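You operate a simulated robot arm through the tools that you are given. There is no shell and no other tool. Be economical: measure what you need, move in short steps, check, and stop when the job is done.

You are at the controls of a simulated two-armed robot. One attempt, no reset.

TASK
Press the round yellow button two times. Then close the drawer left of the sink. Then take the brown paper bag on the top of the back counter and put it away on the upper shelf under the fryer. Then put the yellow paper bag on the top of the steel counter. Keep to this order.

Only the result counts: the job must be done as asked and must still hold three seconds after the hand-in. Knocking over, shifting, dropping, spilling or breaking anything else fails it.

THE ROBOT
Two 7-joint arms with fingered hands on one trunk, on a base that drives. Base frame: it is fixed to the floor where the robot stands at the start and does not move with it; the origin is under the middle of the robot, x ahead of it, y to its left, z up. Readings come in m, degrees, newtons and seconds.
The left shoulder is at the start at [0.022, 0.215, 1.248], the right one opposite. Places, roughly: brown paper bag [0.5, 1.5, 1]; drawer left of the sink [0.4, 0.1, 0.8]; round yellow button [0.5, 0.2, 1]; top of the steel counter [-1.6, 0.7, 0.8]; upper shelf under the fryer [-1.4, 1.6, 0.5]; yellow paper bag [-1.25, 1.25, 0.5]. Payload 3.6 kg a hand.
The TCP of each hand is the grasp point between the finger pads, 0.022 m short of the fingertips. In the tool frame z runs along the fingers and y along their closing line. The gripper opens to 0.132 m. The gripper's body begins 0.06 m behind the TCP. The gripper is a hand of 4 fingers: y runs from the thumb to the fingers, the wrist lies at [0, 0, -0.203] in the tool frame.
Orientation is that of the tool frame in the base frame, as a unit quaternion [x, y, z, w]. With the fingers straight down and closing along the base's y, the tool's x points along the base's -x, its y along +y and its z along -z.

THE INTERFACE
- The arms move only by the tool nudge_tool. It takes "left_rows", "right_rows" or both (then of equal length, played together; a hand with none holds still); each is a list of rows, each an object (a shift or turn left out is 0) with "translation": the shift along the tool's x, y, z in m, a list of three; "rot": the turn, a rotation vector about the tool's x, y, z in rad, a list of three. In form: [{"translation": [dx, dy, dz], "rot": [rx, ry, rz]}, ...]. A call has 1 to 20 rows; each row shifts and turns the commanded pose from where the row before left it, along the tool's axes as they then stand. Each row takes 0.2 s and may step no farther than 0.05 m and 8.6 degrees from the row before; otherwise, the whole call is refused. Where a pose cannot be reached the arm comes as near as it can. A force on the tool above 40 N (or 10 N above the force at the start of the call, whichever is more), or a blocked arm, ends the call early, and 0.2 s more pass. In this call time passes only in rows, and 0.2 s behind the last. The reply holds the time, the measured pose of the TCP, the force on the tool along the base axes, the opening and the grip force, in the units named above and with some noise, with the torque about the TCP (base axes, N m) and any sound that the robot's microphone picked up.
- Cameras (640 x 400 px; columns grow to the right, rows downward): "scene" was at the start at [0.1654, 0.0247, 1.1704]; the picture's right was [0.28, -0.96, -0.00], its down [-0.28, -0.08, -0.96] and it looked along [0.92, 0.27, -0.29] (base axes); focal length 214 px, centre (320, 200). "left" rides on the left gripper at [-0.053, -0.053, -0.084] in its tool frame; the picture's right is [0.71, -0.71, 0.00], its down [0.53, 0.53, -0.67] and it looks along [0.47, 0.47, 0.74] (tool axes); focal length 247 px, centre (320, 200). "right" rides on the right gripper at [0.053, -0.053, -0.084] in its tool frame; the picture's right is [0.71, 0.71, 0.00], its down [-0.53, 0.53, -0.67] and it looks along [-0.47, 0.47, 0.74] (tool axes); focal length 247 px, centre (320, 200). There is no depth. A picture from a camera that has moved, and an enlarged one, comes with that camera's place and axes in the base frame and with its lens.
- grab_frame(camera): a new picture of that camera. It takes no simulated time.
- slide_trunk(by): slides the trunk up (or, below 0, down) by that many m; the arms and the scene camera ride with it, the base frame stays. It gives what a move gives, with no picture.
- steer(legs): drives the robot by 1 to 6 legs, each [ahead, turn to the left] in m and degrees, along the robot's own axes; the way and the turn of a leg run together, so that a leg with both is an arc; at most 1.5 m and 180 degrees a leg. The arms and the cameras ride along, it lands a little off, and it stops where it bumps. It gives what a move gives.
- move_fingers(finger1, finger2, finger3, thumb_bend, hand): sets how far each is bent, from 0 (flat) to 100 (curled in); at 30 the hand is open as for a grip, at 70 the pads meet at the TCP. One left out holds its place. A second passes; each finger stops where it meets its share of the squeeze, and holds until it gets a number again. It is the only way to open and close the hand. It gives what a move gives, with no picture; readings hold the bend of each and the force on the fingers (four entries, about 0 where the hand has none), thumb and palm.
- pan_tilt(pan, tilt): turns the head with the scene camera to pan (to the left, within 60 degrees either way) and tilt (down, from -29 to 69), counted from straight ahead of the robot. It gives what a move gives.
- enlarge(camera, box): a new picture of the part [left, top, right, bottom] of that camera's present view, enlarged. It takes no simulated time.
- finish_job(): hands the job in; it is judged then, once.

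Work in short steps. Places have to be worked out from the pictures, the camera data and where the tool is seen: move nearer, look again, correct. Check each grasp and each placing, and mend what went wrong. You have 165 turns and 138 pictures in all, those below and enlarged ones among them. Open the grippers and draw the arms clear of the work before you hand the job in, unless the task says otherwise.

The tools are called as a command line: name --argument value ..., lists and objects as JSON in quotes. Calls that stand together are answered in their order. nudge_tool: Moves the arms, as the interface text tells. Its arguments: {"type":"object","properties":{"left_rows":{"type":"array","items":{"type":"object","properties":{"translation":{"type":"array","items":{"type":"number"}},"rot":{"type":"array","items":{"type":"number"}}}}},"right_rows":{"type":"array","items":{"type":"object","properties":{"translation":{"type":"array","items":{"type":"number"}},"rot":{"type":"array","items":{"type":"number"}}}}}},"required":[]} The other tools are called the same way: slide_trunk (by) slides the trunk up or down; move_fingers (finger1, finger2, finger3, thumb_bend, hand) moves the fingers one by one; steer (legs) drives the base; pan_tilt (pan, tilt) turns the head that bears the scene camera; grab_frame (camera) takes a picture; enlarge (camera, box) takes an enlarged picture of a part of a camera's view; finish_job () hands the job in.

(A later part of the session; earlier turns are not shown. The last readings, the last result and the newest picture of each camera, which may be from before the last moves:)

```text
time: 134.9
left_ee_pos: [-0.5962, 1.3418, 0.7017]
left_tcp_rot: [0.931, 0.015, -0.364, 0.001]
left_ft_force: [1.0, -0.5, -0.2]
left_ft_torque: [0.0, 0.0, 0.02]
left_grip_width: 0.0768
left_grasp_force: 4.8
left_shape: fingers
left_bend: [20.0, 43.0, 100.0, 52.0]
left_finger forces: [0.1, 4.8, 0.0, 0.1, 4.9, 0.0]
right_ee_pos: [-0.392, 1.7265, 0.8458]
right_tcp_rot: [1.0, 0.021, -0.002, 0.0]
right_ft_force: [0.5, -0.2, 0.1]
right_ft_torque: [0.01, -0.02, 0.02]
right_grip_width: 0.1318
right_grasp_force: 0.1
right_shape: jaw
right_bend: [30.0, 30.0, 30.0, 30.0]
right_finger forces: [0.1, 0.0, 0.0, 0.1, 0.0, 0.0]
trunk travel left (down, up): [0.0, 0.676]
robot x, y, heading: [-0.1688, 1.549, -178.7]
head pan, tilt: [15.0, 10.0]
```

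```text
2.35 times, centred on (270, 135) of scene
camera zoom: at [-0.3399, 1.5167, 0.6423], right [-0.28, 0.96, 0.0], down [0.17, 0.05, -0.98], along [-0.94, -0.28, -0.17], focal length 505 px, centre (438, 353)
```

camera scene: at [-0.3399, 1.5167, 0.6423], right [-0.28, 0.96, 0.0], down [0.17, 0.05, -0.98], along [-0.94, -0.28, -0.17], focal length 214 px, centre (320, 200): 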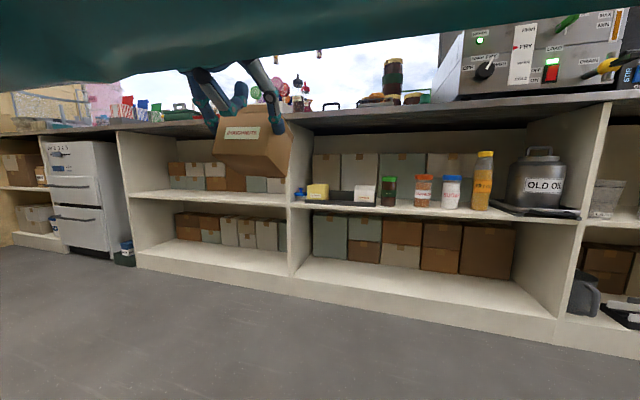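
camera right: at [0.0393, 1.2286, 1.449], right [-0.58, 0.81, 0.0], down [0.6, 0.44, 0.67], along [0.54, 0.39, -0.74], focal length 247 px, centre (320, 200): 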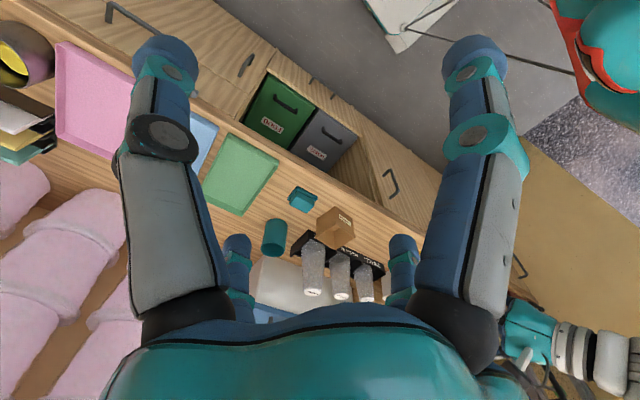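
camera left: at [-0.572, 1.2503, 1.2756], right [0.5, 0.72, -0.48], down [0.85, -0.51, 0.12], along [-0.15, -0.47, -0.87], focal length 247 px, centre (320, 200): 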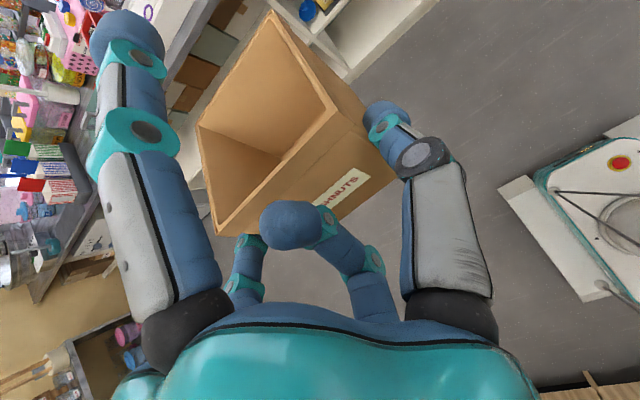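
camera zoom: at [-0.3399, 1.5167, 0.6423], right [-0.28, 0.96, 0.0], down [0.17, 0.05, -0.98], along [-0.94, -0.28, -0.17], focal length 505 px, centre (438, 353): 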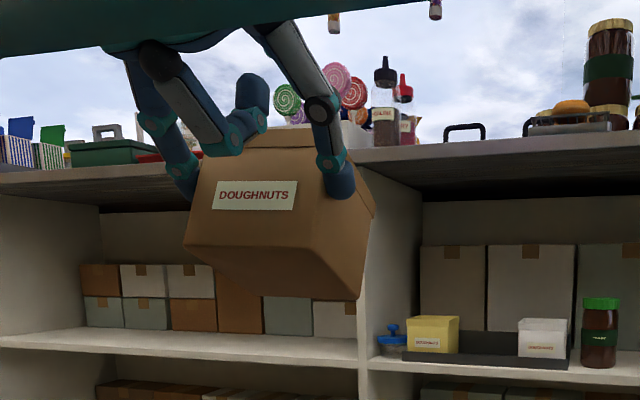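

The bag tipped ~25° nose-down in the fingers; I'll let it pivot level against the shelf when setting it down. I lower the arm 13 cm here in free space and shift 1.5 cm right to allow for heading.

nudge_tool --left_rows '[{"translation": [0, -0.015, 0]}, {"translation": [0.0146, 0, 0.0156]}, {"translation": [0.0146, 0, 0.0156]}, {"translation": [0.0146, 0, 0.0156]}, {"translation": [0.0146, 0, 0.0156]}, {"translation": [0.0146, 0, 0.0156]}, {"translation": [0.0146, 0, 0.0156]}]'

enlarge --camera "scene" --box '[150, 50, 390, 220]'

```text
time: 136.5
left_ee_pos: [-0.6292, 1.3516, 0.5886]
left_tcp_rot: [0.932, 0.014, -0.362, 0.0]
left_ft_force: [-1.3, 0.3, -0.1]
left_ft_torque: [-0.01, -0.06, -0.01]
left_grip_width: 0.0767
left_grasp_force: 5.3
left_shape: fingers
left_bend: [20.0, 43.0, 100.0, 52.0]
left_finger forces: [0.0, 4.9, 0.0, 0.0, 4.8, 0.0]
left hand out of reach, approached as far as the arm can: row 2, 3, 4, 5, 6
right_ee_pos: [-0.3929, 1.7267, 0.8463]
right_tcp_rot: [1.0, 0.021, -0.001, -0.001]
right_ft_force: [0.4, 0.0, 0.8]
right_ft_torque: [0.0, -0.02, 0.0]
right_grip_width: 0.1323
right_grasp_force: 0.1
right_shape: jaw
right_bend: [30.0, 30.0, 30.0, 30.0]
right_finger forces: [0.0, 0.0, 0.1, 0.0, 0.0, 0.0]
trunk travel left (down, up): [0.0, 0.676]
robot x, y, heading: [-0.1689, 1.5456, -178.5]
head pan, tilt: [15.0, 10.0]
```

```text
2.35 times, centred on (270, 135) of scene
camera zoom: at [-0.3403, 1.5165, 0.642], right [-0.28, 0.96, 0.0], down [0.17, 0.05, -0.98], along [-0.94, -0.28, -0.17], focal length 505 px, centre (438, 353)
```

zoom: 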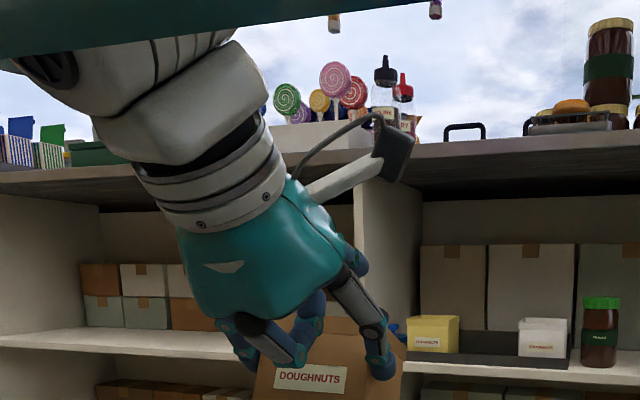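

Close to target. I test whether the arm can go down another 7 cm (needed for the set-down), then come back.

nudge_tool --left_rows '[{"translation": [0.0146, 0, 0.0156]}, {"translation": [0.0146, 0, 0.0156]}, {"translation": [0.0146, 0, 0.0156]}, {"translation": [0.0073, 0, 0.0078]}]'

```text
time: 137.5
left_ee_pos: [-0.6262, 1.3411, 0.5251]
left_tcp_rot: [0.932, 0.014, -0.363, -0.001]
left_ft_force: [0.4, -0.2, -1.2]
left_ft_torque: [0.0, -0.06, 0.01]
left_grip_width: 0.077
left_grasp_force: 4.6
left_shape: fingers
left_bend: [20.0, 43.0, 100.0, 52.0]
left_finger forces: [0.1, 4.9, 0.0, 0.0, 4.8, 0.1]
left hand out of reach, approached as far as the arm can: row 2, 3, 4
right_ee_pos: [-0.3934, 1.7262, 0.8448]
right_tcp_rot: [1.0, 0.021, -0.001, -0.001]
right_ft_force: [0.2, -0.3, -0.6]
right_ft_torque: [0.0, 0.0, -0.02]
right_grip_width: 0.1316
right_grasp_force: 0.0
right_shape: jaw
right_bend: [30.0, 30.0, 30.0, 30.0]
right_finger forces: [0.0, 0.0, 0.0, 0.0, 0.0, 0.1]
trunk travel left (down, up): [0.0, 0.676]
robot x, y, heading: [-0.1667, 1.5489, -178.5]
head pan, tilt: [15.0, 10.0]
```

Reachable. I raise the trunk 5.5 cm for rim clearance, trim the heading, and drive 0.45 m towards the shelf.

slide_trunk --by 0.055

steer --legs '[[0, -0.8]]'

steer --legs '[[0.45, 0]]'

grab_frame --camera "scene"

grab_frame --camera "left"

```text
time: 138.4
left_ee_pos: [-0.6263, 1.3404, 0.5934]
left_tcp_rot: [0.926, 0.013, -0.377, -0.001]
left_ft_force: [0.1, -1.0, -0.2]
left_ft_torque: [0.05, -0.01, 0.02]
left_grip_width: 0.0763
left_grasp_force: 4.8
left_shape: fingers
left_bend: [20.0, 43.0, 100.0, 52.0]
left_finger forces: [0.0, 4.7, 0.1, 0.1, 4.8, 0.0]
right_ee_pos: [-0.3944, 1.7261, 0.8994]
right_tcp_rot: [1.0, 0.021, 0.0, -0.002]
right_ft_force: [0.4, -0.2, 0.7]
right_ft_torque: [-0.01, -0.02, 0.0]
right_grip_width: 0.1321
right_grasp_force: 0.1
right_shape: jaw
right_bend: [30.0, 30.0, 30.0, 30.0]
right_finger forces: [0.0, 0.0, 0.0, 0.0, 0.0, 0.0]
trunk travel left (down, up): [-0.055, 0.621]
robot x, y, heading: [-0.1669, 1.5478, -178.7]
head pan, tilt: [15.0, 10.0]
```

```text
time: 139.2
left_ee_pos: [-0.6303, 1.3448, 0.5938]
left_tcp_rot: [0.926, 0.006, -0.378, -0.004]
left_ft_force: [-0.8, 0.6, -0.4]
left_ft_torque: [0.0, -0.01, 0.0]
left_grip_width: 0.0764
left_grasp_force: 4.7
left_shape: fingers
left_bend: [20.0, 43.0, 100.0, 52.0]
left_finger forces: [0.1, 4.7, 0.0, 0.0, 4.8, 0.0]
right_ee_pos: [-0.3906, 1.7288, 0.901]
right_tcp_rot: [1.0, 0.014, -0.001, 0.0]
right_ft_force: [-0.2, -0.3, 0.4]
right_ft_torque: [0.01, -0.03, 0.03]
right_grip_width: 0.132
right_grasp_force: 0.1
right_shape: jaw
right_bend: [30.0, 30.0, 30.0, 30.0]
right_finger forces: [0.1, 0.0, 0.0, 0.1, 0.0, 0.0]
trunk travel left (down, up): [-0.055, 0.621]
robot x, y, heading: [-0.1677, 1.5481, -179.3]
head pan, tilt: [15.0, 10.0]
```

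```text
time: 141.9
left_ee_pos: [-1.0733, 1.3363, 0.5944]
left_tcp_rot: [0.926, 0.009, -0.376, -0.003]
left_ft_force: [0.3, -0.6, -0.2]
left_ft_torque: [0.02, -0.07, 0.02]
left_grip_width: 0.0766
left_grasp_force: 4.8
left_shape: fingers
left_bend: [20.0, 43.0, 100.0, 52.0]
left_finger forces: [0.0, 4.7, 0.0, 0.1, 4.8, 0.0]
right_ee_pos: [-0.8378, 1.7214, 0.9006]
right_tcp_rot: [1.0, 0.017, -0.001, -0.001]
right_ft_force: [-0.2, 1.1, 0.4]
right_ft_torque: [0.01, 0.0, 0.02]
right_grip_width: 0.1319
right_grasp_force: 0.1
right_shape: jaw
right_bend: [30.0, 30.0, 30.0, 30.0]
right_finger forces: [0.0, 0.1, 0.1, 0.0, 0.1, 0.0]
trunk travel left (down, up): [-0.055, 0.621]
robot x, y, heading: [-0.6121, 1.5383, -178.8]
head pan, tilt: [15.0, 10.0]
```

```text
74 pictures are left
camera scene: at [-0.7861, 1.511, 0.6963], right [-0.28, 0.96, 0.0], down [0.17, 0.05, -0.98], along [-0.95, -0.27, -0.17], focal length 214 px, centre (320, 200)
```

scene: 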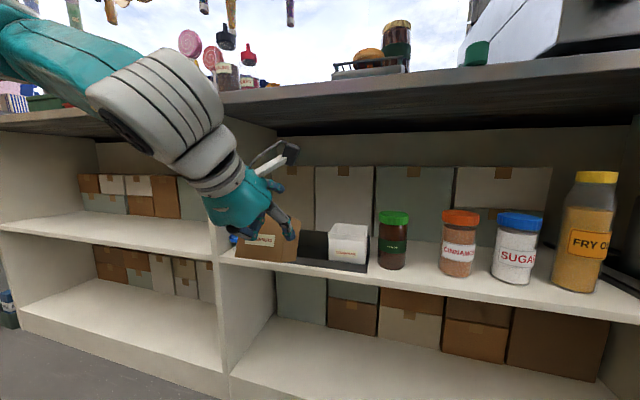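

```text
73 pictures are left
camera left: at [-1.0541, 1.3876, 0.6932], right [0.49, 0.72, -0.49], down [0.85, -0.51, 0.1], along [-0.17, -0.46, -0.87], focal length 247 px, centre (320, 200)
```

left: 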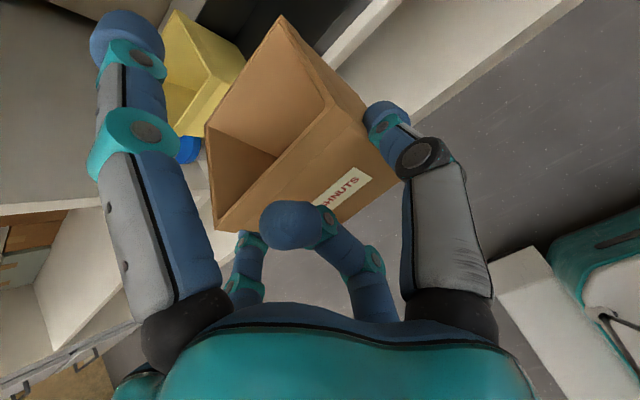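

I zoom to refine the slot edges from this nearer viewpoint.

enlarge --camera "scene" --box '[200, 160, 400, 290]'

enlarge --camera "left" --box '[150, 0, 420, 180]'

```text
3.08 times, centred on (300, 225) of scene
camera zoom: at [-0.7861, 1.511, 0.6963], right [-0.28, 0.96, 0.0], down [0.17, 0.05, -0.98], along [-0.95, -0.27, -0.17], focal length 660 px, centre (382, 123)
```

zoom: 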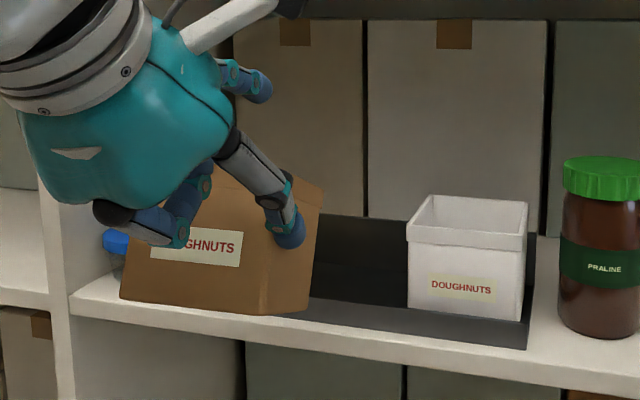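

```text
2.22 times, centred on (285, 90) of left
camera zoom: at [-1.0541, 1.3876, 0.6932], right [0.49, 0.72, -0.49], down [0.85, -0.51, 0.1], along [-0.17, -0.46, -0.87], focal length 549 px, centre (398, 444)
```

zoom: 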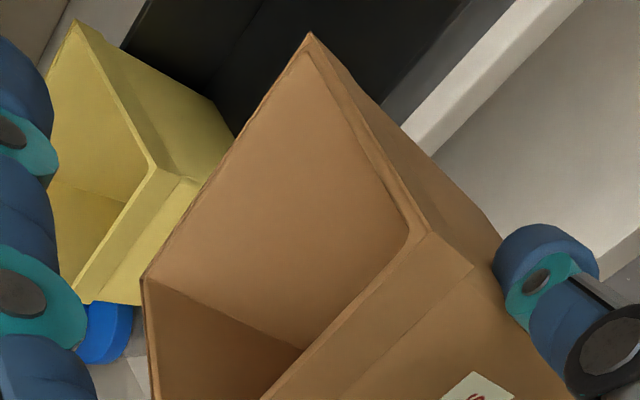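

Slot spans y≈1.27–1.395, so TCP y≈1.337 is right. I trim 5 mm and drive in 0.17 m.

nudge_tool --left_rows '[{"translation": [0, -0.006, 0]}]'

steer --legs '[[0.12, 0]]'

enlarge --camera "scene" --box '[160, 120, 420, 300]'

grab_frame --camera "left"

```text
time: 142.3
left_ee_pos: [-1.0733, 1.3362, 0.5957]
left_tcp_rot: [0.926, 0.008, -0.377, -0.004]
left_ft_force: [0.5, 0.2, -0.1]
left_ft_torque: [0.01, 0.0, 0.01]
left_grip_width: 0.0768
left_grasp_force: 4.8
left_shape: fingers
left_bend: [20.0, 43.0, 100.0, 52.0]
left_finger forces: [0.0, 4.7, 0.1, 0.0, 4.8, 0.0]
left hand out of reach, approached as far as the arm can: row 1
right_ee_pos: [-0.838, 1.7222, 0.9015]
right_tcp_rot: [1.0, 0.017, -0.002, -0.001]
right_ft_force: [0.2, -0.1, 0.0]
right_ft_torque: [-0.02, -0.01, 0.02]
right_grip_width: 0.1319
right_grasp_force: 0.1
right_shape: jaw
right_bend: [30.0, 30.0, 30.0, 30.0]
right_finger forces: [0.0, 0.0, 0.1, 0.0, 0.1, 0.0]
trunk travel left (down, up): [-0.055, 0.621]
robot x, y, heading: [-0.614, 1.54, -179.2]
head pan, tilt: [15.0, 10.0]
```

```text
time: 143.5
left_ee_pos: [-1.194, 1.3372, 0.5967]
left_tcp_rot: [0.926, 0.007, -0.377, -0.004]
left_ft_force: [0.4, 0.0, -0.4]
left_ft_torque: [0.01, -0.01, -0.04]
left_grip_width: 0.0766
left_grasp_force: 4.8
left_shape: fingers
left_bend: [20.0, 43.0, 100.0, 52.0]
left_finger forces: [0.0, 4.6, 0.1, 0.0, 4.8, 0.1]
right_ee_pos: [-0.9562, 1.7213, 0.9008]
right_tcp_rot: [1.0, 0.015, -0.001, 0.0]
right_ft_force: [0.2, -0.3, -1.1]
right_ft_torque: [0.0, -0.03, -0.01]
right_grip_width: 0.1321
right_grasp_force: 0.1
right_shape: jaw
right_bend: [30.0, 30.0, 30.0, 30.0]
right_finger forces: [0.0, 0.1, 0.0, 0.1, 0.0, 0.0]
trunk travel left (down, up): [-0.055, 0.621]
robot x, y, heading: [-0.7305, 1.5374, -179.2]
head pan, tilt: [15.0, 10.0]
```

```text
2.22 times, centred on (290, 210) of scene
camera zoom: at [-0.9049, 1.5097, 0.6963], right [-0.27, 0.96, 0.0], down [0.17, 0.05, -0.98], along [-0.95, -0.27, -0.17], focal length 477 px, centre (387, 178)
```

zoom: 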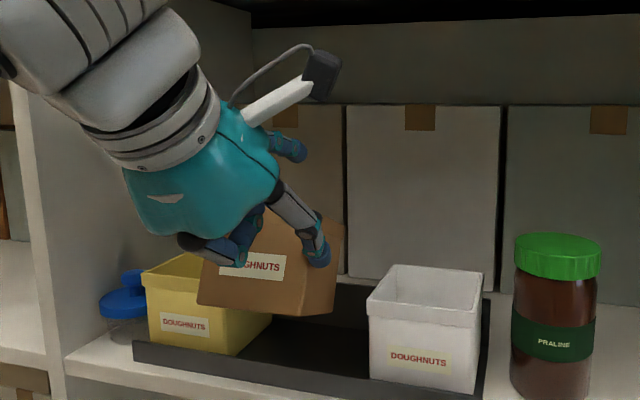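

```text
69 pictures are left
camera left: at [-1.1733, 1.3876, 0.6937], right [0.5, 0.72, -0.49], down [0.85, -0.52, 0.1], along [-0.18, -0.46, -0.87], focal length 247 px, centre (320, 200)
```

left: 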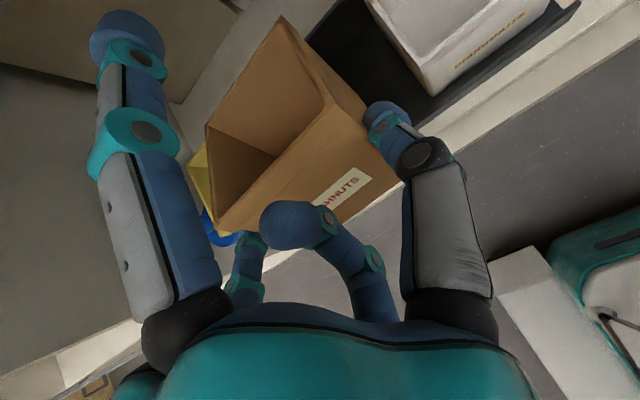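

Bag centre is ≈1.3225 while the slot centre is ≈1.329. I turn right by 0.9° to shift the hand 7 mm, then drive 0.06 m in.

steer --legs '[[0, -0.9]]'

steer --legs '[[0.06, 0]]'

enlarge --camera "scene" --box '[160, 120, 420, 300]'

grab_frame --camera "left"

```text
time: 144.2
left_ee_pos: [-1.1963, 1.3439, 0.5954]
left_tcp_rot: [0.926, -0.001, -0.378, -0.007]
left_ft_force: [-0.2, -0.7, -0.7]
left_ft_torque: [0.02, -0.03, 0.01]
left_grip_width: 0.0769
left_grasp_force: 4.5
left_shape: fingers
left_bend: [20.0, 43.0, 100.0, 52.0]
left_finger forces: [0.0, 4.7, 0.1, 0.0, 4.8, 0.0]
right_ee_pos: [-0.9511, 1.724, 0.903]
right_tcp_rot: [1.0, 0.007, -0.002, -0.001]
right_ft_force: [0.7, 0.2, 0.3]
right_ft_torque: [0.06, 0.01, 0.01]
right_grip_width: 0.1321
right_grasp_force: 0.0
right_shape: jaw
right_bend: [30.0, 30.0, 30.0, 30.0]
right_finger forces: [0.0, 0.0, 0.0, 0.0, 0.0, 0.0]
trunk travel left (down, up): [-0.055, 0.621]
robot x, y, heading: [-0.7351, 1.5314, 179.7]
head pan, tilt: [15.0, 10.0]
```

```text
time: 145.3
left_ee_pos: [-1.2469, 1.3426, 0.599]
left_tcp_rot: [0.926, 0.0, -0.379, -0.008]
left_ft_force: [0.4, 0.5, -0.6]
left_ft_torque: [0.01, 0.0, -0.01]
left_grip_width: 0.0764
left_grasp_force: 4.8
left_shape: fingers
left_bend: [20.0, 43.0, 100.0, 52.0]
left_finger forces: [0.1, 4.7, 0.0, 0.0, 4.9, 0.0]
right_ee_pos: [-1.0019, 1.7246, 0.9049]
right_tcp_rot: [1.0, 0.004, -0.005, 0.001]
right_ft_force: [-0.9, -0.3, -0.6]
right_ft_torque: [0.01, -0.01, -0.01]
right_grip_width: 0.1322
right_grasp_force: 0.0
right_shape: jaw
right_bend: [30.0, 30.0, 30.0, 30.0]
right_finger forces: [0.0, 0.0, 0.1, 0.0, 0.1, 0.0]
trunk travel left (down, up): [-0.055, 0.621]
robot x, y, heading: [-0.7828, 1.5394, 179.8]
head pan, tilt: [15.0, 10.0]
stopped in leg 1: the robot was blocked; the commanded pose is now the measured one
```

```text
2.22 times, centred on (290, 210) of scene
camera zoom: at [-0.9556, 1.5116, 0.6972], right [-0.25, 0.97, 0.0], down [0.16, 0.04, -0.99], along [-0.95, -0.25, -0.17], focal length 477 px, centre (387, 178)
```

zoom: 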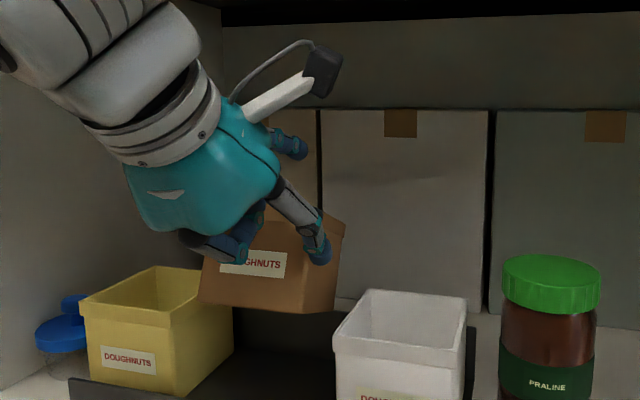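

```text
67 pictures are left
camera left: at [-1.2257, 1.3948, 0.6983], right [0.51, 0.71, -0.49], down [0.84, -0.53, 0.1], along [-0.19, -0.46, -0.87], focal length 247 px, centre (320, 200)
```

left: 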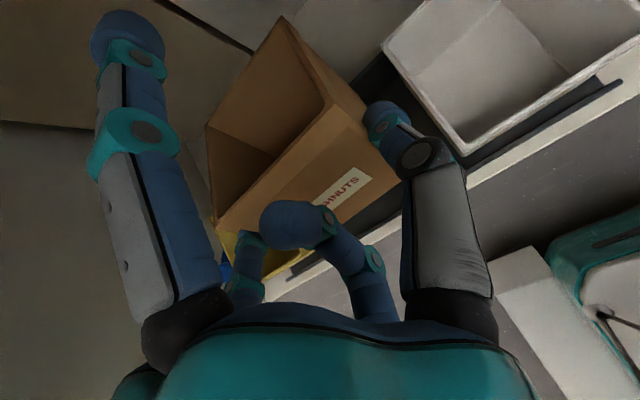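

The base now touches the unit's plinth, so it's at its limit. Bag centre y≈1.330 is right; I try moving the arm itself ~1.5 cm deeper.

nudge_tool --left_rows '[{"translation": [-0.0107, 0, 0.0105]}]'

```text
time: 145.7
left_ee_pos: [-1.2632, 1.3442, 0.5994]
left_tcp_rot: [0.926, -0.002, -0.379, -0.007]
left_ft_force: [-0.1, -0.2, -0.6]
left_ft_torque: [0.04, -0.02, -0.02]
left_grip_width: 0.0768
left_grasp_force: 4.8
left_shape: fingers
left_bend: [20.0, 43.0, 100.0, 52.0]
left_finger forces: [0.0, 4.7, 0.1, 0.0, 4.8, 0.0]
right_ee_pos: [-1.001, 1.7246, 0.9058]
right_tcp_rot: [1.0, 0.004, -0.006, 0.001]
right_ft_force: [-0.5, -0.2, -0.2]
right_ft_torque: [-0.01, 0.01, -0.02]
right_grip_width: 0.1318
right_grasp_force: 0.1
right_shape: jaw
right_bend: [30.0, 30.0, 30.0, 30.0]
right_finger forces: [0.0, 0.0, 0.0, 0.1, 0.0, 0.0]
trunk travel left (down, up): [-0.055, 0.621]
robot x, y, heading: [-0.7851, 1.5333, 179.8]
head pan, tilt: [15.0, 10.0]
```

Worked: TCP x=−1.263. Now I lower the trunk 4 cm and check.

slide_trunk --by -0.04

enlarge --camera "scene" --box '[160, 150, 420, 330]'

grab_frame --camera "left"

```text
time: 146.5
left_ee_pos: [-1.2574, 1.3447, 0.5663]
left_tcp_rot: [0.922, -0.001, -0.386, -0.007]
left_ft_force: [-0.4, 1.1, 0.1]
left_ft_torque: [0.03, 0.02, -0.02]
left_grip_width: 0.0766
left_grasp_force: 5.8
left_shape: fingers
left_bend: [20.0, 42.0, 100.0, 52.0]
left_finger forces: [0.0, 5.3, 0.0, 0.0, 5.4, 0.0]
right_ee_pos: [-0.9904, 1.7272, 0.87]
right_tcp_rot: [1.0, 0.003, -0.017, 0.005]
right_ft_force: [-0.4, 0.2, 0.0]
right_ft_torque: [0.04, -0.01, -0.02]
right_grip_width: 0.1319
right_grasp_force: 0.0
right_shape: jaw
right_bend: [30.0, 30.0, 30.0, 30.0]
right_finger forces: [0.1, 0.0, 0.0, 0.0, 0.1, 0.0]
trunk travel left (down, up): [-0.015, 0.661]
robot x, y, heading: [-0.7832, 1.5366, 179.7]
head pan, tilt: [15.0, 10.0]
```

```text
2.22 times, centred on (290, 240) of scene
camera zoom: at [-0.9478, 1.5134, 0.6606], right [-0.25, 0.97, 0.0], down [0.15, 0.04, -0.99], along [-0.96, -0.25, -0.16], focal length 477 px, centre (387, 111)
```

zoom: 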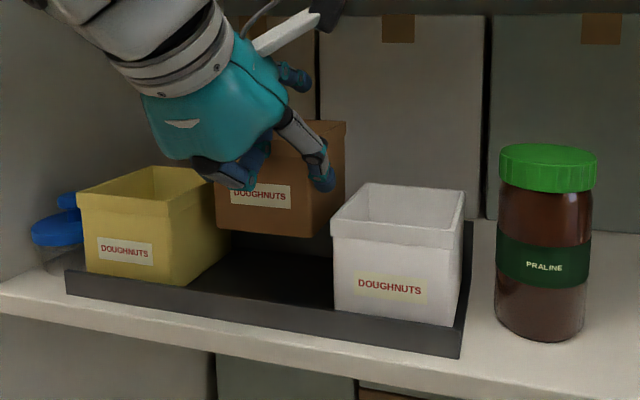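

```text
65 pictures are left
camera left: at [-1.2344, 1.3951, 0.6648], right [0.5, 0.71, -0.49], down [0.84, -0.53, 0.09], along [-0.2, -0.46, -0.86], focal length 247 px, centre (320, 200)
```

left: 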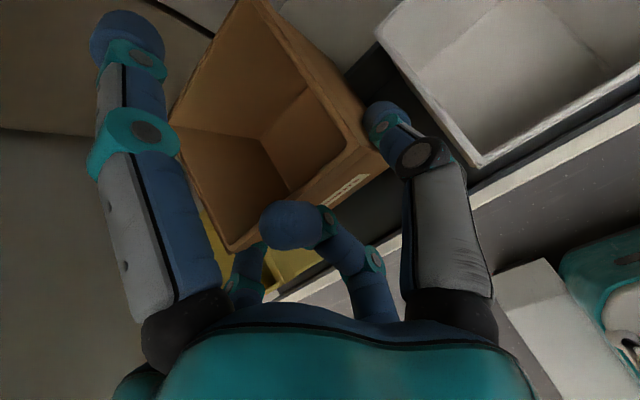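

The bag has pivoted to level — its rear seems to rest on something (perhaps the tray's back wall). I zoom in to see.

enlarge --camera "scene" --box '[230, 180, 370, 280]'

enlarge --camera "left" --box '[160, 0, 420, 200]'

```text
4.00 times, centred on (300, 230) of scene
camera zoom: at [-0.9478, 1.5134, 0.6606], right [-0.25, 0.97, 0.0], down [0.15, 0.04, -0.99], along [-0.96, -0.25, -0.16], focal length 858 px, centre (400, 80)
```

zoom: 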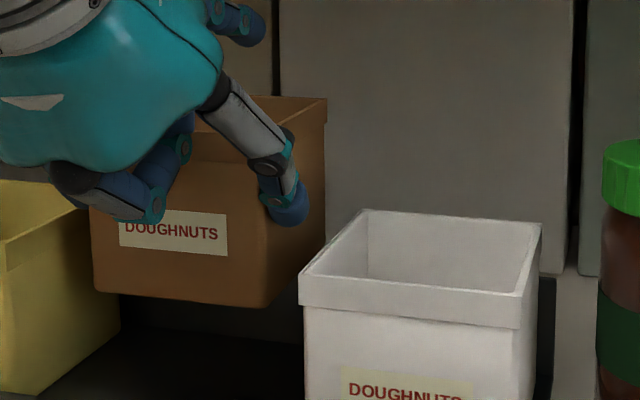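

```text
2.00 times, centred on (290, 100) of left
camera zoom: at [-1.2344, 1.3951, 0.6648], right [0.5, 0.71, -0.49], down [0.84, -0.53, 0.09], along [-0.2, -0.46, -0.86], focal length 494 px, centre (380, 400)
```

zoom: 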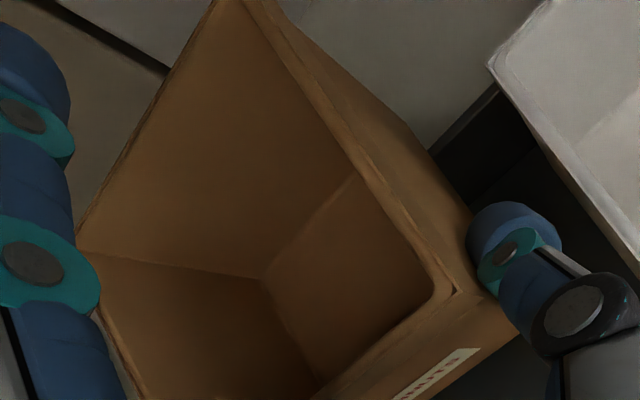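

The bag's rear (x≈−1.342) overhangs the tray's back wall (≈−1.335). I raise 1.5 cm, pull back 1.6 cm and look again.

slide_trunk --by 0.015

nudge_tool --left_rows '[{"translation": [0.0107, 0, -0.0105]}]'

enlarge --camera "left" --box '[160, 0, 420, 200]'

enlarge --camera "scene" --box '[160, 150, 420, 330]'

```text
time: 147.1
left_ee_pos: [-1.258, 1.3438, 0.5787]
left_tcp_rot: [0.924, -0.001, -0.382, -0.006]
left_ft_force: [-0.3, 0.1, -0.8]
left_ft_torque: [0.02, -0.04, -0.02]
left_grip_width: 0.0763
left_grasp_force: 4.7
left_shape: fingers
left_bend: [20.0, 42.0, 100.0, 52.0]
left_finger forces: [0.0, 5.1, 0.0, 0.0, 5.1, 0.0]
right_ee_pos: [-0.9938, 1.7258, 0.879]
right_tcp_rot: [1.0, 0.004, -0.006, 0.001]
right_ft_force: [0.1, 0.1, 0.7]
right_ft_torque: [0.01, 0.02, -0.03]
right_grip_width: 0.1321
right_grasp_force: 0.0
right_shape: jaw
right_bend: [30.0, 30.0, 30.0, 30.0]
right_finger forces: [0.0, 0.1, 0.1, 0.1, 0.0, 0.1]
trunk travel left (down, up): [-0.03, 0.646]
robot x, y, heading: [-0.7844, 1.5377, 179.7]
head pan, tilt: [15.0, 10.0]
```

```text
time: 147.5
left_ee_pos: [-1.245, 1.3434, 0.5812]
left_tcp_rot: [0.922, -0.002, -0.387, -0.004]
left_ft_force: [-1.0, -0.4, -1.4]
left_ft_torque: [0.01, 0.0, -0.01]
left_grip_width: 0.0763
left_grasp_force: 5.1
left_shape: fingers
left_bend: [20.0, 42.0, 100.0, 52.0]
left_finger forces: [0.0, 5.2, 0.0, 0.0, 5.1, 0.0]
right_ee_pos: [-0.9948, 1.7267, 0.8817]
right_tcp_rot: [1.0, 0.003, -0.009, 0.001]
right_ft_force: [0.1, -0.1, 0.4]
right_ft_torque: [0.02, -0.01, 0.02]
right_grip_width: 0.1323
right_grasp_force: 0.0
right_shape: jaw
right_bend: [30.0, 30.0, 30.0, 30.0]
right_finger forces: [0.0, 0.2, 0.0, 0.0, 0.0, 0.0]
trunk travel left (down, up): [-0.03, 0.646]
robot x, y, heading: [-0.7886, 1.5376, 179.6]
head pan, tilt: [15.0, 10.0]
```

```text
2.00 times, centred on (290, 100) of left
camera zoom: at [-1.221, 1.395, 0.6789], right [0.5, 0.71, -0.5], down [0.84, -0.53, 0.09], along [-0.2, -0.47, -0.86], focal length 494 px, centre (380, 400)
```

zoom: 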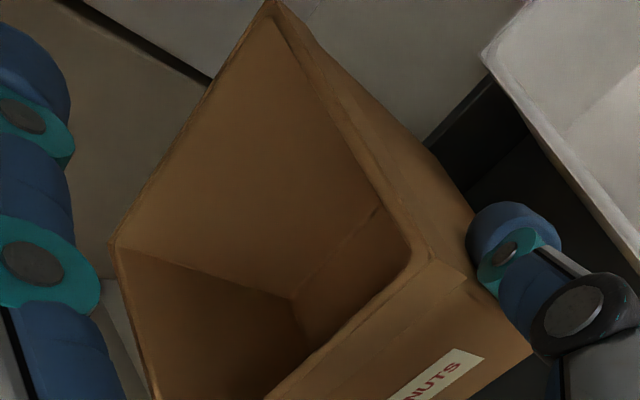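

```text
2.22 times, centred on (290, 240) of scene
camera zoom: at [-0.9476, 1.5135, 0.6746], right [-0.25, 0.97, 0.0], down [0.15, 0.04, -0.99], along [-0.96, -0.25, -0.16], focal length 477 px, centre (387, 111)
```

zoom: 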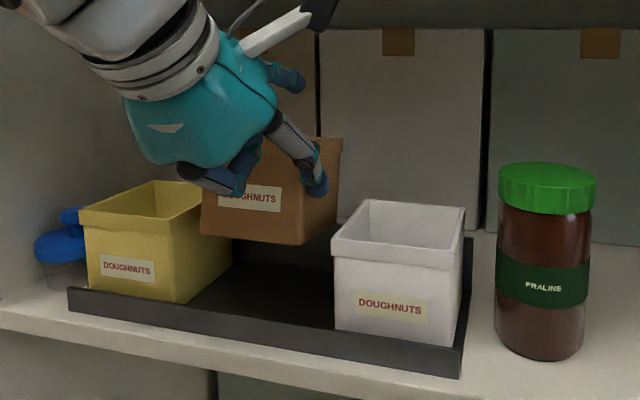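

Now the bag is between rim and back wall. I lower the trunk fully, then the arm, watching.

slide_trunk --by -0.03

nudge_tool --left_rows '[{"translation": [0.0072, 0, 0.007]}, {"translation": [0.0072, 0, 0.007]}]'

enlarge --camera "scene" --box '[160, 150, 420, 330]'

enlarge --camera "left" --box '[160, 0, 420, 200]'

```text
time: 147.9
left_ee_pos: [-1.2455, 1.3421, 0.5737]
left_tcp_rot: [0.925, 0.0, -0.38, -0.006]
left_ft_force: [0.7, 0.1, 0.7]
left_ft_torque: [-0.01, -0.06, -0.01]
left_grip_width: 0.0766
left_grasp_force: 5.6
left_shape: fingers
left_bend: [20.0, 42.0, 100.0, 52.0]
left_finger forces: [0.1, 5.3, 0.0, 0.0, 5.3, 0.1]
right_ee_pos: [-0.9977, 1.7237, 0.8798]
right_tcp_rot: [1.0, 0.004, -0.01, 0.0]
right_ft_force: [0.7, 0.4, -0.1]
right_ft_torque: [-0.01, -0.01, -0.01]
right_grip_width: 0.1319
right_grasp_force: 0.0
right_shape: jaw
right_bend: [30.0, 30.0, 30.0, 30.0]
right_finger forces: [0.1, 0.0, 0.1, 0.0, 0.0, 0.0]
trunk travel left (down, up): [-0.027, 0.648]
robot x, y, heading: [-0.7829, 1.5387, 179.4]
head pan, tilt: [15.0, 10.0]
stopped: the arm was blocked; the commanded pose is now the measured one
```

```text
time: 148.5
left_ee_pos: [-1.2455, 1.3418, 0.555]
left_tcp_rot: [0.924, 0.001, -0.382, -0.007]
left_ft_force: [-0.9, -0.2, -0.7]
left_ft_torque: [0.04, -0.05, 0.0]
left_grip_width: 0.0766
left_grasp_force: 4.5
left_shape: fingers
left_bend: [20.0, 42.0, 100.0, 52.0]
left_finger forces: [0.1, 5.1, 0.0, 0.1, 5.1, 0.0]
right_ee_pos: [-0.9965, 1.7234, 0.8799]
right_tcp_rot: [1.0, 0.004, -0.01, 0.001]
right_ft_force: [0.7, 0.2, 0.1]
right_ft_torque: [0.01, -0.02, 0.0]
right_grip_width: 0.1319
right_grasp_force: 0.0
right_shape: jaw
right_bend: [30.0, 30.0, 30.0, 30.0]
right_finger forces: [0.0, 0.0, 0.0, 0.0, 0.1, 0.0]
trunk travel left (down, up): [-0.027, 0.648]
robot x, y, heading: [-0.7836, 1.5398, 179.5]
head pan, tilt: [15.0, 10.0]
```

```text
2.22 times, centred on (290, 240) of scene
camera zoom: at [-0.9497, 1.5121, 0.6712], right [-0.25, 0.97, 0.01], down [0.15, 0.05, -0.99], along [-0.96, -0.24, -0.16], focal length 477 px, centre (387, 111)
```

zoom: 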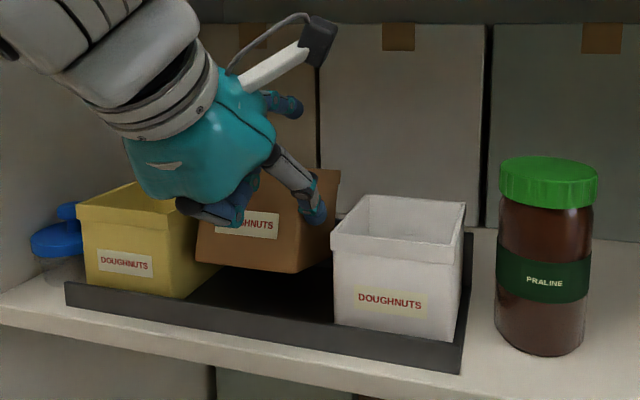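

```text
2.00 times, centred on (290, 100) of left
camera zoom: at [-1.2234, 1.3921, 0.6537], right [0.5, 0.71, -0.49], down [0.84, -0.53, 0.1], along [-0.19, -0.46, -0.87], focal length 494 px, centre (380, 400)
```

zoom: 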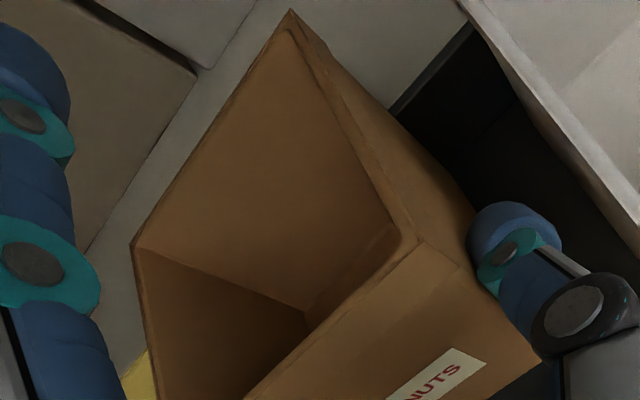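

The bag is inside the tray's outline, tipped again. I keep lowering the arm 2.5 cm so the rear edge meets the tray floor and levels it.

nudge_tool --left_rows '[{"translation": [0.0058, 0, 0.0056]}, {"translation": [0.0058, 0, 0.0056]}, {"translation": [0.0058, 0, 0.0056]}]'

enlarge --camera "scene" --box '[160, 150, 420, 330]'

```text
time: 149.3
left_ee_pos: [-1.244, 1.3324, 0.5345]
left_tcp_rot: [0.925, -0.001, -0.381, -0.008]
left_ft_force: [8.9, 1.8, 1.1]
left_ft_torque: [0.05, -0.11, -0.05]
left_grip_width: 0.0771
left_grasp_force: 6.0
left_shape: fingers
left_bend: [20.0, 43.0, 100.0, 52.0]
left_finger forces: [0.0, 4.9, 0.1, 0.1, 6.6, 0.1]
left hand out of reach, approached as far as the arm can: row 1, 2, 3
right_ee_pos: [-0.9986, 1.7251, 0.8782]
right_tcp_rot: [1.0, 0.005, -0.011, 0.001]
right_ft_force: [0.2, 0.1, -0.4]
right_ft_torque: [-0.02, 0.03, 0.03]
right_grip_width: 0.1324
right_grasp_force: 0.0
right_shape: jaw
right_bend: [30.0, 30.0, 30.0, 30.0]
right_finger forces: [0.1, 0.0, 0.0, 0.0, 0.0, 0.1]
trunk travel left (down, up): [-0.027, 0.648]
robot x, y, heading: [-0.7849, 1.5369, 179.5]
head pan, tilt: [15.0, 10.0]
```

```text
2.22 times, centred on (290, 240) of scene
camera zoom: at [-0.9497, 1.5121, 0.6716], right [-0.25, 0.97, 0.01], down [0.15, 0.05, -0.99], along [-0.96, -0.24, -0.16], focal length 477 px, centre (387, 111)
```

zoom: 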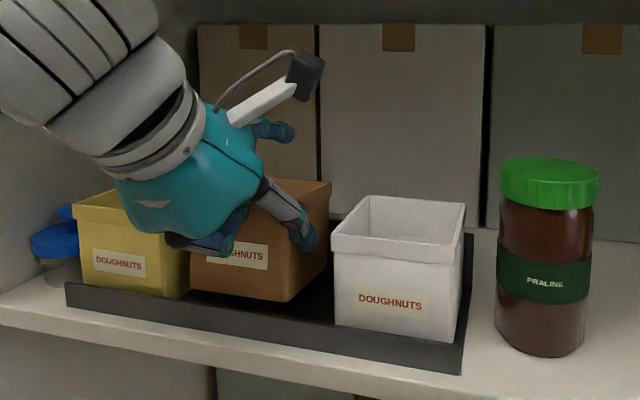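

The bag is nearly level, its bottom ~1.8 cm above the tray floor, but the hand wandered ~1 cm left against the yellow bag. I correct right by turning −1.1°.

nudge_tool --left_rows '[{"translation": [0.003, -0.008, -0.003]}]'

grab_frame --camera "left"

```text
time: 149.7
left_ee_pos: [-1.2438, 1.3338, 0.5395]
left_tcp_rot: [0.924, 0.002, -0.383, -0.005]
left_ft_force: [0.2, -0.2, -1.2]
left_ft_torque: [0.0, -0.01, -0.02]
left_grip_width: 0.0769
left_grasp_force: 5.2
left_shape: fingers
left_bend: [20.0, 43.0, 100.0, 52.0]
left_finger forces: [0.0, 5.3, 0.0, 0.0, 5.3, 0.0]
left hand out of reach, approached as far as the arm can: row 1
right_ee_pos: [-0.9974, 1.7239, 0.8801]
right_tcp_rot: [1.0, 0.004, -0.01, 0.0]
right_ft_force: [0.7, -0.2, 1.1]
right_ft_torque: [0.01, -0.02, -0.02]
right_grip_width: 0.1319
right_grasp_force: 0.1
right_shape: jaw
right_bend: [30.0, 30.0, 30.0, 30.0]
right_finger forces: [0.0, 0.1, 0.0, 0.1, 0.0, 0.0]
trunk travel left (down, up): [-0.027, 0.648]
robot x, y, heading: [-0.7879, 1.537, 179.5]
head pan, tilt: [15.0, 10.0]
```

```text
57 pictures are left
camera left: at [-1.2219, 1.3845, 0.6375], right [0.5, 0.71, -0.49], down [0.84, -0.53, 0.09], along [-0.19, -0.46, -0.87], focal length 247 px, centre (320, 200)
```

left: 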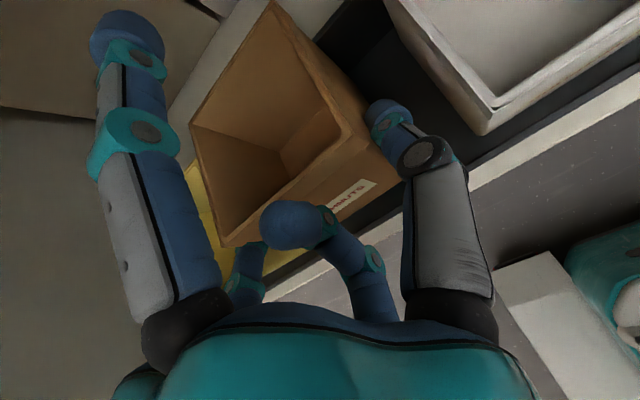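

steer --legs '[[0, -1.1]]'

nudge_tool --left_rows '[{"translation": [0.0072, 0, 0.007]}, {"translation": [0.0072, 0, 0.007]}]'

enlarge --camera "scene" --box '[160, 150, 420, 330]'

```text
time: 150.4
left_ee_pos: [-1.2495, 1.3415, 0.5367]
left_tcp_rot: [0.926, -0.009, -0.378, -0.012]
left_ft_force: [8.7, -1.8, 1.2]
left_ft_torque: [-0.02, -0.08, 0.14]
left_grip_width: 0.0761
left_grasp_force: 6.0
left_shape: fingers
left_bend: [20.0, 42.0, 100.0, 53.0]
left_finger forces: [0.1, 6.9, 0.1, 0.0, 4.2, 0.0]
right_ee_pos: [-0.9966, 1.7261, 0.8786]
right_tcp_rot: [1.0, -0.006, -0.01, -0.001]
right_ft_force: [0.4, 0.8, -0.3]
right_ft_torque: [-0.03, 0.0, 0.01]
right_grip_width: 0.1316
right_grasp_force: 0.0
right_shape: jaw
right_bend: [30.0, 30.0, 30.0, 30.0]
right_finger forces: [0.1, 0.0, 0.0, 0.0, 0.1, 0.0]
trunk travel left (down, up): [-0.027, 0.648]
robot x, y, heading: [-0.7805, 1.5404, 178.5]
head pan, tilt: [15.0, 10.0]
```

```text
time: 151.0
left_ee_pos: [-1.2508, 1.3372, 0.5231]
left_tcp_rot: [0.925, -0.011, -0.379, -0.013]
left_ft_force: [16.3, 5.1, 9.0]
left_ft_torque: [0.02, 0.29, 0.01]
left_grip_width: 0.0772
left_grasp_force: 13.4
left_shape: fingers
left_bend: [20.0, 43.0, 100.0, 52.0]
left_finger forces: [0.0, 4.6, 14.3, 0.0, 7.1, 0.1]
left hand out of reach, approached as far as the arm can: row 1, 2
right_ee_pos: [-0.9972, 1.7314, 0.8785]
right_tcp_rot: [1.0, -0.004, -0.01, 0.002]
right_ft_force: [-0.1, 0.8, -0.4]
right_ft_torque: [0.0, -0.01, -0.01]
right_grip_width: 0.1319
right_grasp_force: 0.1
right_shape: jaw
right_bend: [30.0, 30.0, 30.0, 30.0]
right_finger forces: [0.0, 0.0, 0.1, 0.0, 0.0, 0.0]
trunk travel left (down, up): [-0.027, 0.648]
robot x, y, heading: [-0.7856, 1.5379, 178.5]
head pan, tilt: [15.0, 10.0]
```

```text
2.22 times, centred on (290, 240) of scene
camera zoom: at [-0.9544, 1.5169, 0.6709], right [-0.23, 0.97, 0.0], down [0.16, 0.04, -0.99], along [-0.96, -0.23, -0.17], focal length 477 px, centre (387, 111)
```

zoom: 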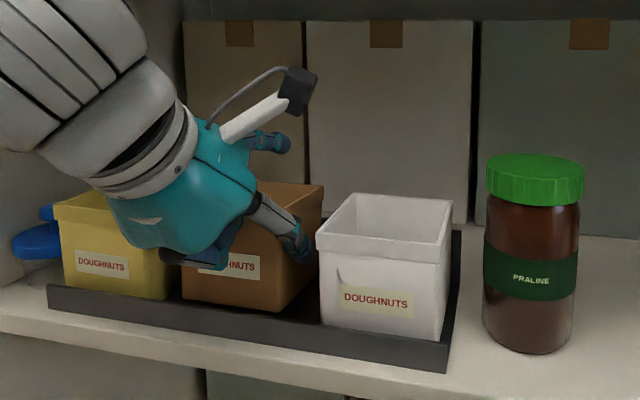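

The bag stands on the tray floor in line with the others (force 9 N up, finger 3 pressing its front). I release thumb and finger 2 by a small amount.

move_fingers --hand "left" --finger2 38 --thumb_bend 48

enlarge --camera "scene" --box '[160, 150, 420, 330]'

```text
time: 152.0
left_ee_pos: [-1.2495, 1.3361, 0.5219]
left_tcp_rot: [0.925, -0.01, -0.379, -0.01]
left_ft_force: [10.3, 1.7, 4.2]
left_ft_torque: [-0.04, 0.14, 0.04]
left_grip_width: 0.0791
left_grasp_force: 5.2
left_shape: fingers
left_bend: [20.0, 38.0, 100.0, 48.0]
left_finger forces: [0.0, 0.1, 9.9, 0.1, 0.0, 0.0]
right_ee_pos: [-0.9976, 1.7304, 0.8778]
right_tcp_rot: [1.0, -0.005, -0.01, 0.002]
right_ft_force: [-0.2, -0.1, -0.1]
right_ft_torque: [-0.04, 0.0, -0.02]
right_grip_width: 0.1323
right_grasp_force: 0.0
right_shape: jaw
right_bend: [30.0, 30.0, 30.0, 30.0]
right_finger forces: [0.0, 0.1, 0.0, 0.0, 0.0, 0.0]
trunk travel left (down, up): [-0.027, 0.648]
robot x, y, heading: [-0.7855, 1.5378, 178.6]
head pan, tilt: [15.0, 10.0]
```

```text
2.22 times, centred on (290, 240) of scene
camera zoom: at [-0.9542, 1.5171, 0.6707], right [-0.23, 0.97, 0.0], down [0.16, 0.04, -0.99], along [-0.96, -0.23, -0.16], focal length 477 px, centre (387, 111)
```

zoom: 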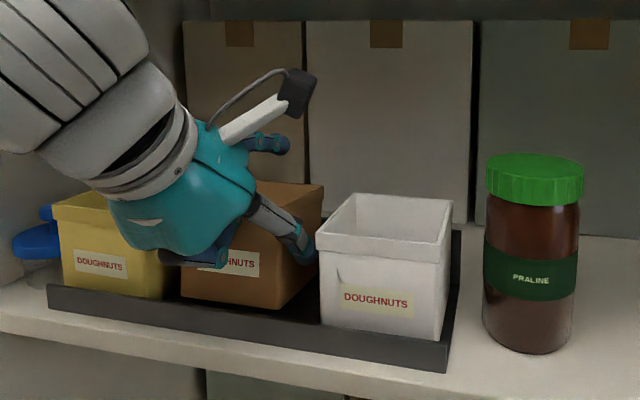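

Released cleanly (finger 2 and thumb at 0 N). I back straight out 0.2 m.

steer --legs '[[-0.2, 0]]'

enlarge --camera "scene" --box '[180, 140, 400, 280]'

```text
time: 153.6
left_ee_pos: [-1.0563, 1.3303, 0.5166]
left_tcp_rot: [0.927, -0.009, -0.375, -0.01]
left_ft_force: [-0.4, -0.1, -0.2]
left_ft_torque: [-0.01, 0.02, -0.02]
left_grip_width: 0.0791
left_grasp_force: 0.0
left_shape: fingers
left_bend: [20.0, 38.0, 100.0, 48.0]
left_finger forces: [0.0, 0.1, 0.1, 0.0, 0.0, 0.1]
right_ee_pos: [-0.8095, 1.7244, 0.8768]
right_tcp_rot: [1.0, -0.002, -0.004, 0.001]
right_ft_force: [0.0, 0.5, 0.2]
right_ft_torque: [0.0, 0.02, -0.02]
right_grip_width: 0.1319
right_grasp_force: 0.1
right_shape: jaw
right_bend: [30.0, 30.0, 30.0, 30.0]
right_finger forces: [0.1, 0.1, 0.0, 0.0, 0.1, 0.1]
trunk travel left (down, up): [-0.027, 0.648]
robot x, y, heading: [-0.5874, 1.5336, 179.0]
head pan, tilt: [15.0, 10.0]
```

```text
2.86 times, centred on (290, 210) of scene
camera zoom: at [-0.7627, 1.511, 0.6687], right [-0.24, 0.97, 0.0], down [0.17, 0.04, -0.98], along [-0.96, -0.24, -0.17], focal length 613 px, centre (406, 171)
```

zoom: 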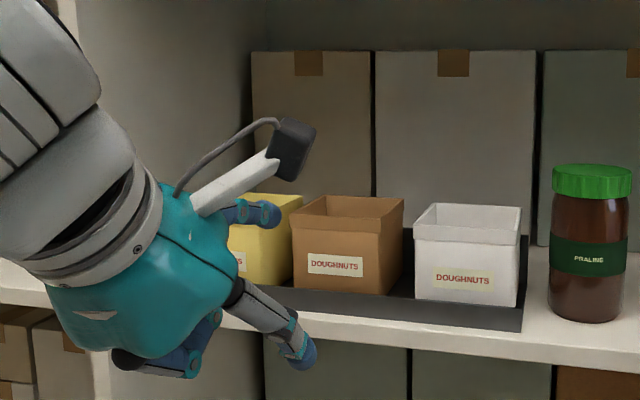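

The brown bag stands upright in the tray. For the yellow bag the sides are blocked (blue pot, brown bag), so I'll pinch its front wall: I back off, reduce tilt to ~27° and roll the hand 90° so thumb is outside and finger 2 inside the wall.

steer --legs '[[-0.15, 0]]'

nudge_tool --left_rows '[{"rot": [0, 0.145, 0]}, {"rot": [0, 0.145, 0]}, {"rot": [0, 0, 0.1428]}, {"rot": [0, 0, 0.1428]}, {"rot": [0, 0, 0.1428]}, {"rot": [0, 0, 0.1428]}, {"rot": [0, 0, 0.1428]}, {"rot": [0, 0, 0.1428]}, {"rot": [0, 0, 0.1428]}, {"rot": [0, 0, 0.1428]}, {"rot": [0, 0, 0.1428]}, {"rot": [0, 0, 0.1428]}, {"rot": [0, 0, 0.1428]}]'

move_fingers --hand "left" --finger1 100 --finger2 44 --finger3 100 --thumb_bend 44

grab_frame --camera "scene"

```text
time: 155.0
left_ee_pos: [-0.9048, 1.3261, 0.5175]
left_tcp_rot: [0.928, -0.008, -0.373, -0.01]
left_ft_force: [0.3, -0.8, -0.1]
left_ft_torque: [0.0, 0.0, -0.02]
left_grip_width: 0.0793
left_grasp_force: 0.1
left_shape: fingers
left_bend: [20.0, 38.0, 100.0, 48.0]
left_finger forces: [0.1, 0.0, 0.0, 0.0, 0.0, 0.1]
right_ee_pos: [-0.6558, 1.7221, 0.8773]
right_tcp_rot: [1.0, -0.003, -0.004, 0.001]
right_ft_force: [0.1, 0.6, 0.0]
right_ft_torque: [0.01, 0.01, 0.02]
right_grip_width: 0.132
right_grasp_force: 0.1
right_shape: jaw
right_bend: [30.0, 30.0, 30.0, 30.0]
right_finger forces: [0.0, 0.0, 0.0, 0.0, 0.0, 0.0]
trunk travel left (down, up): [-0.027, 0.648]
robot x, y, heading: [-0.4366, 1.5314, 178.8]
head pan, tilt: [15.0, 10.0]
```

```text
time: 157.8
left_ee_pos: [-0.9037, 1.3259, 0.5176]
left_tcp_rot: [-0.679, 0.695, 0.172, -0.162]
left_ft_force: [0.1, 0.4, -0.5]
left_ft_torque: [0.01, 0.01, 0.02]
left_grip_width: 0.079
left_grasp_force: 0.0
left_shape: fingers
left_bend: [20.0, 38.0, 100.0, 48.0]
left_finger forces: [0.0, 0.1, 0.1, 0.1, 0.1, 0.0]
right_ee_pos: [-0.6556, 1.721, 0.8776]
right_tcp_rot: [1.0, -0.002, -0.005, 0.002]
right_ft_force: [0.3, 0.2, 0.2]
right_ft_torque: [-0.03, -0.01, -0.01]
right_grip_width: 0.132
right_grasp_force: 0.2
right_shape: jaw
right_bend: [30.0, 30.0, 30.0, 30.0]
right_finger forces: [0.0, 0.1, 0.0, 0.1, 0.1, 0.0]
trunk travel left (down, up): [-0.027, 0.648]
robot x, y, heading: [-0.4369, 1.5311, 178.8]
head pan, tilt: [15.0, 10.0]
```

```text
time: 158.8
left_ee_pos: [-0.9037, 1.3264, 0.5181]
left_tcp_rot: [-0.681, 0.694, 0.173, -0.161]
left_ft_force: [0.8, 0.1, -0.8]
left_ft_torque: [0.05, 0.01, -0.02]
left_grip_width: 0.0461
left_grasp_force: 0.0
left_shape: fingers
left_bend: [92.0, 44.0, 100.0, 44.0]
left_finger forces: [0.0, 0.0, 0.1, 0.1, 0.0, 0.1]
right_ee_pos: [-0.6552, 1.7216, 0.8771]
right_tcp_rot: [1.0, -0.003, -0.005, 0.001]
right_ft_force: [0.1, 0.2, -0.8]
right_ft_torque: [0.02, -0.01, -0.03]
right_grip_width: 0.1322
right_grasp_force: 0.0
right_shape: jaw
right_bend: [30.0, 30.0, 30.0, 30.0]
right_finger forces: [0.0, 0.0, 0.0, 0.1, 0.0, 0.1]
trunk travel left (down, up): [-0.027, 0.648]
robot x, y, heading: [-0.4391, 1.5317, 178.7]
head pan, tilt: [15.0, 10.0]
```

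```text
53 pictures are left
camera scene: at [-0.6098, 1.5079, 0.6687], right [-0.24, 0.97, 0.0], down [0.17, 0.04, -0.98], along [-0.96, -0.24, -0.17], focal length 214 px, centre (320, 200)
```

scene: 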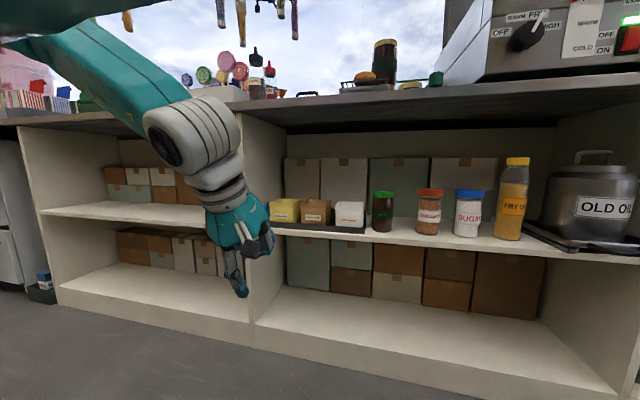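

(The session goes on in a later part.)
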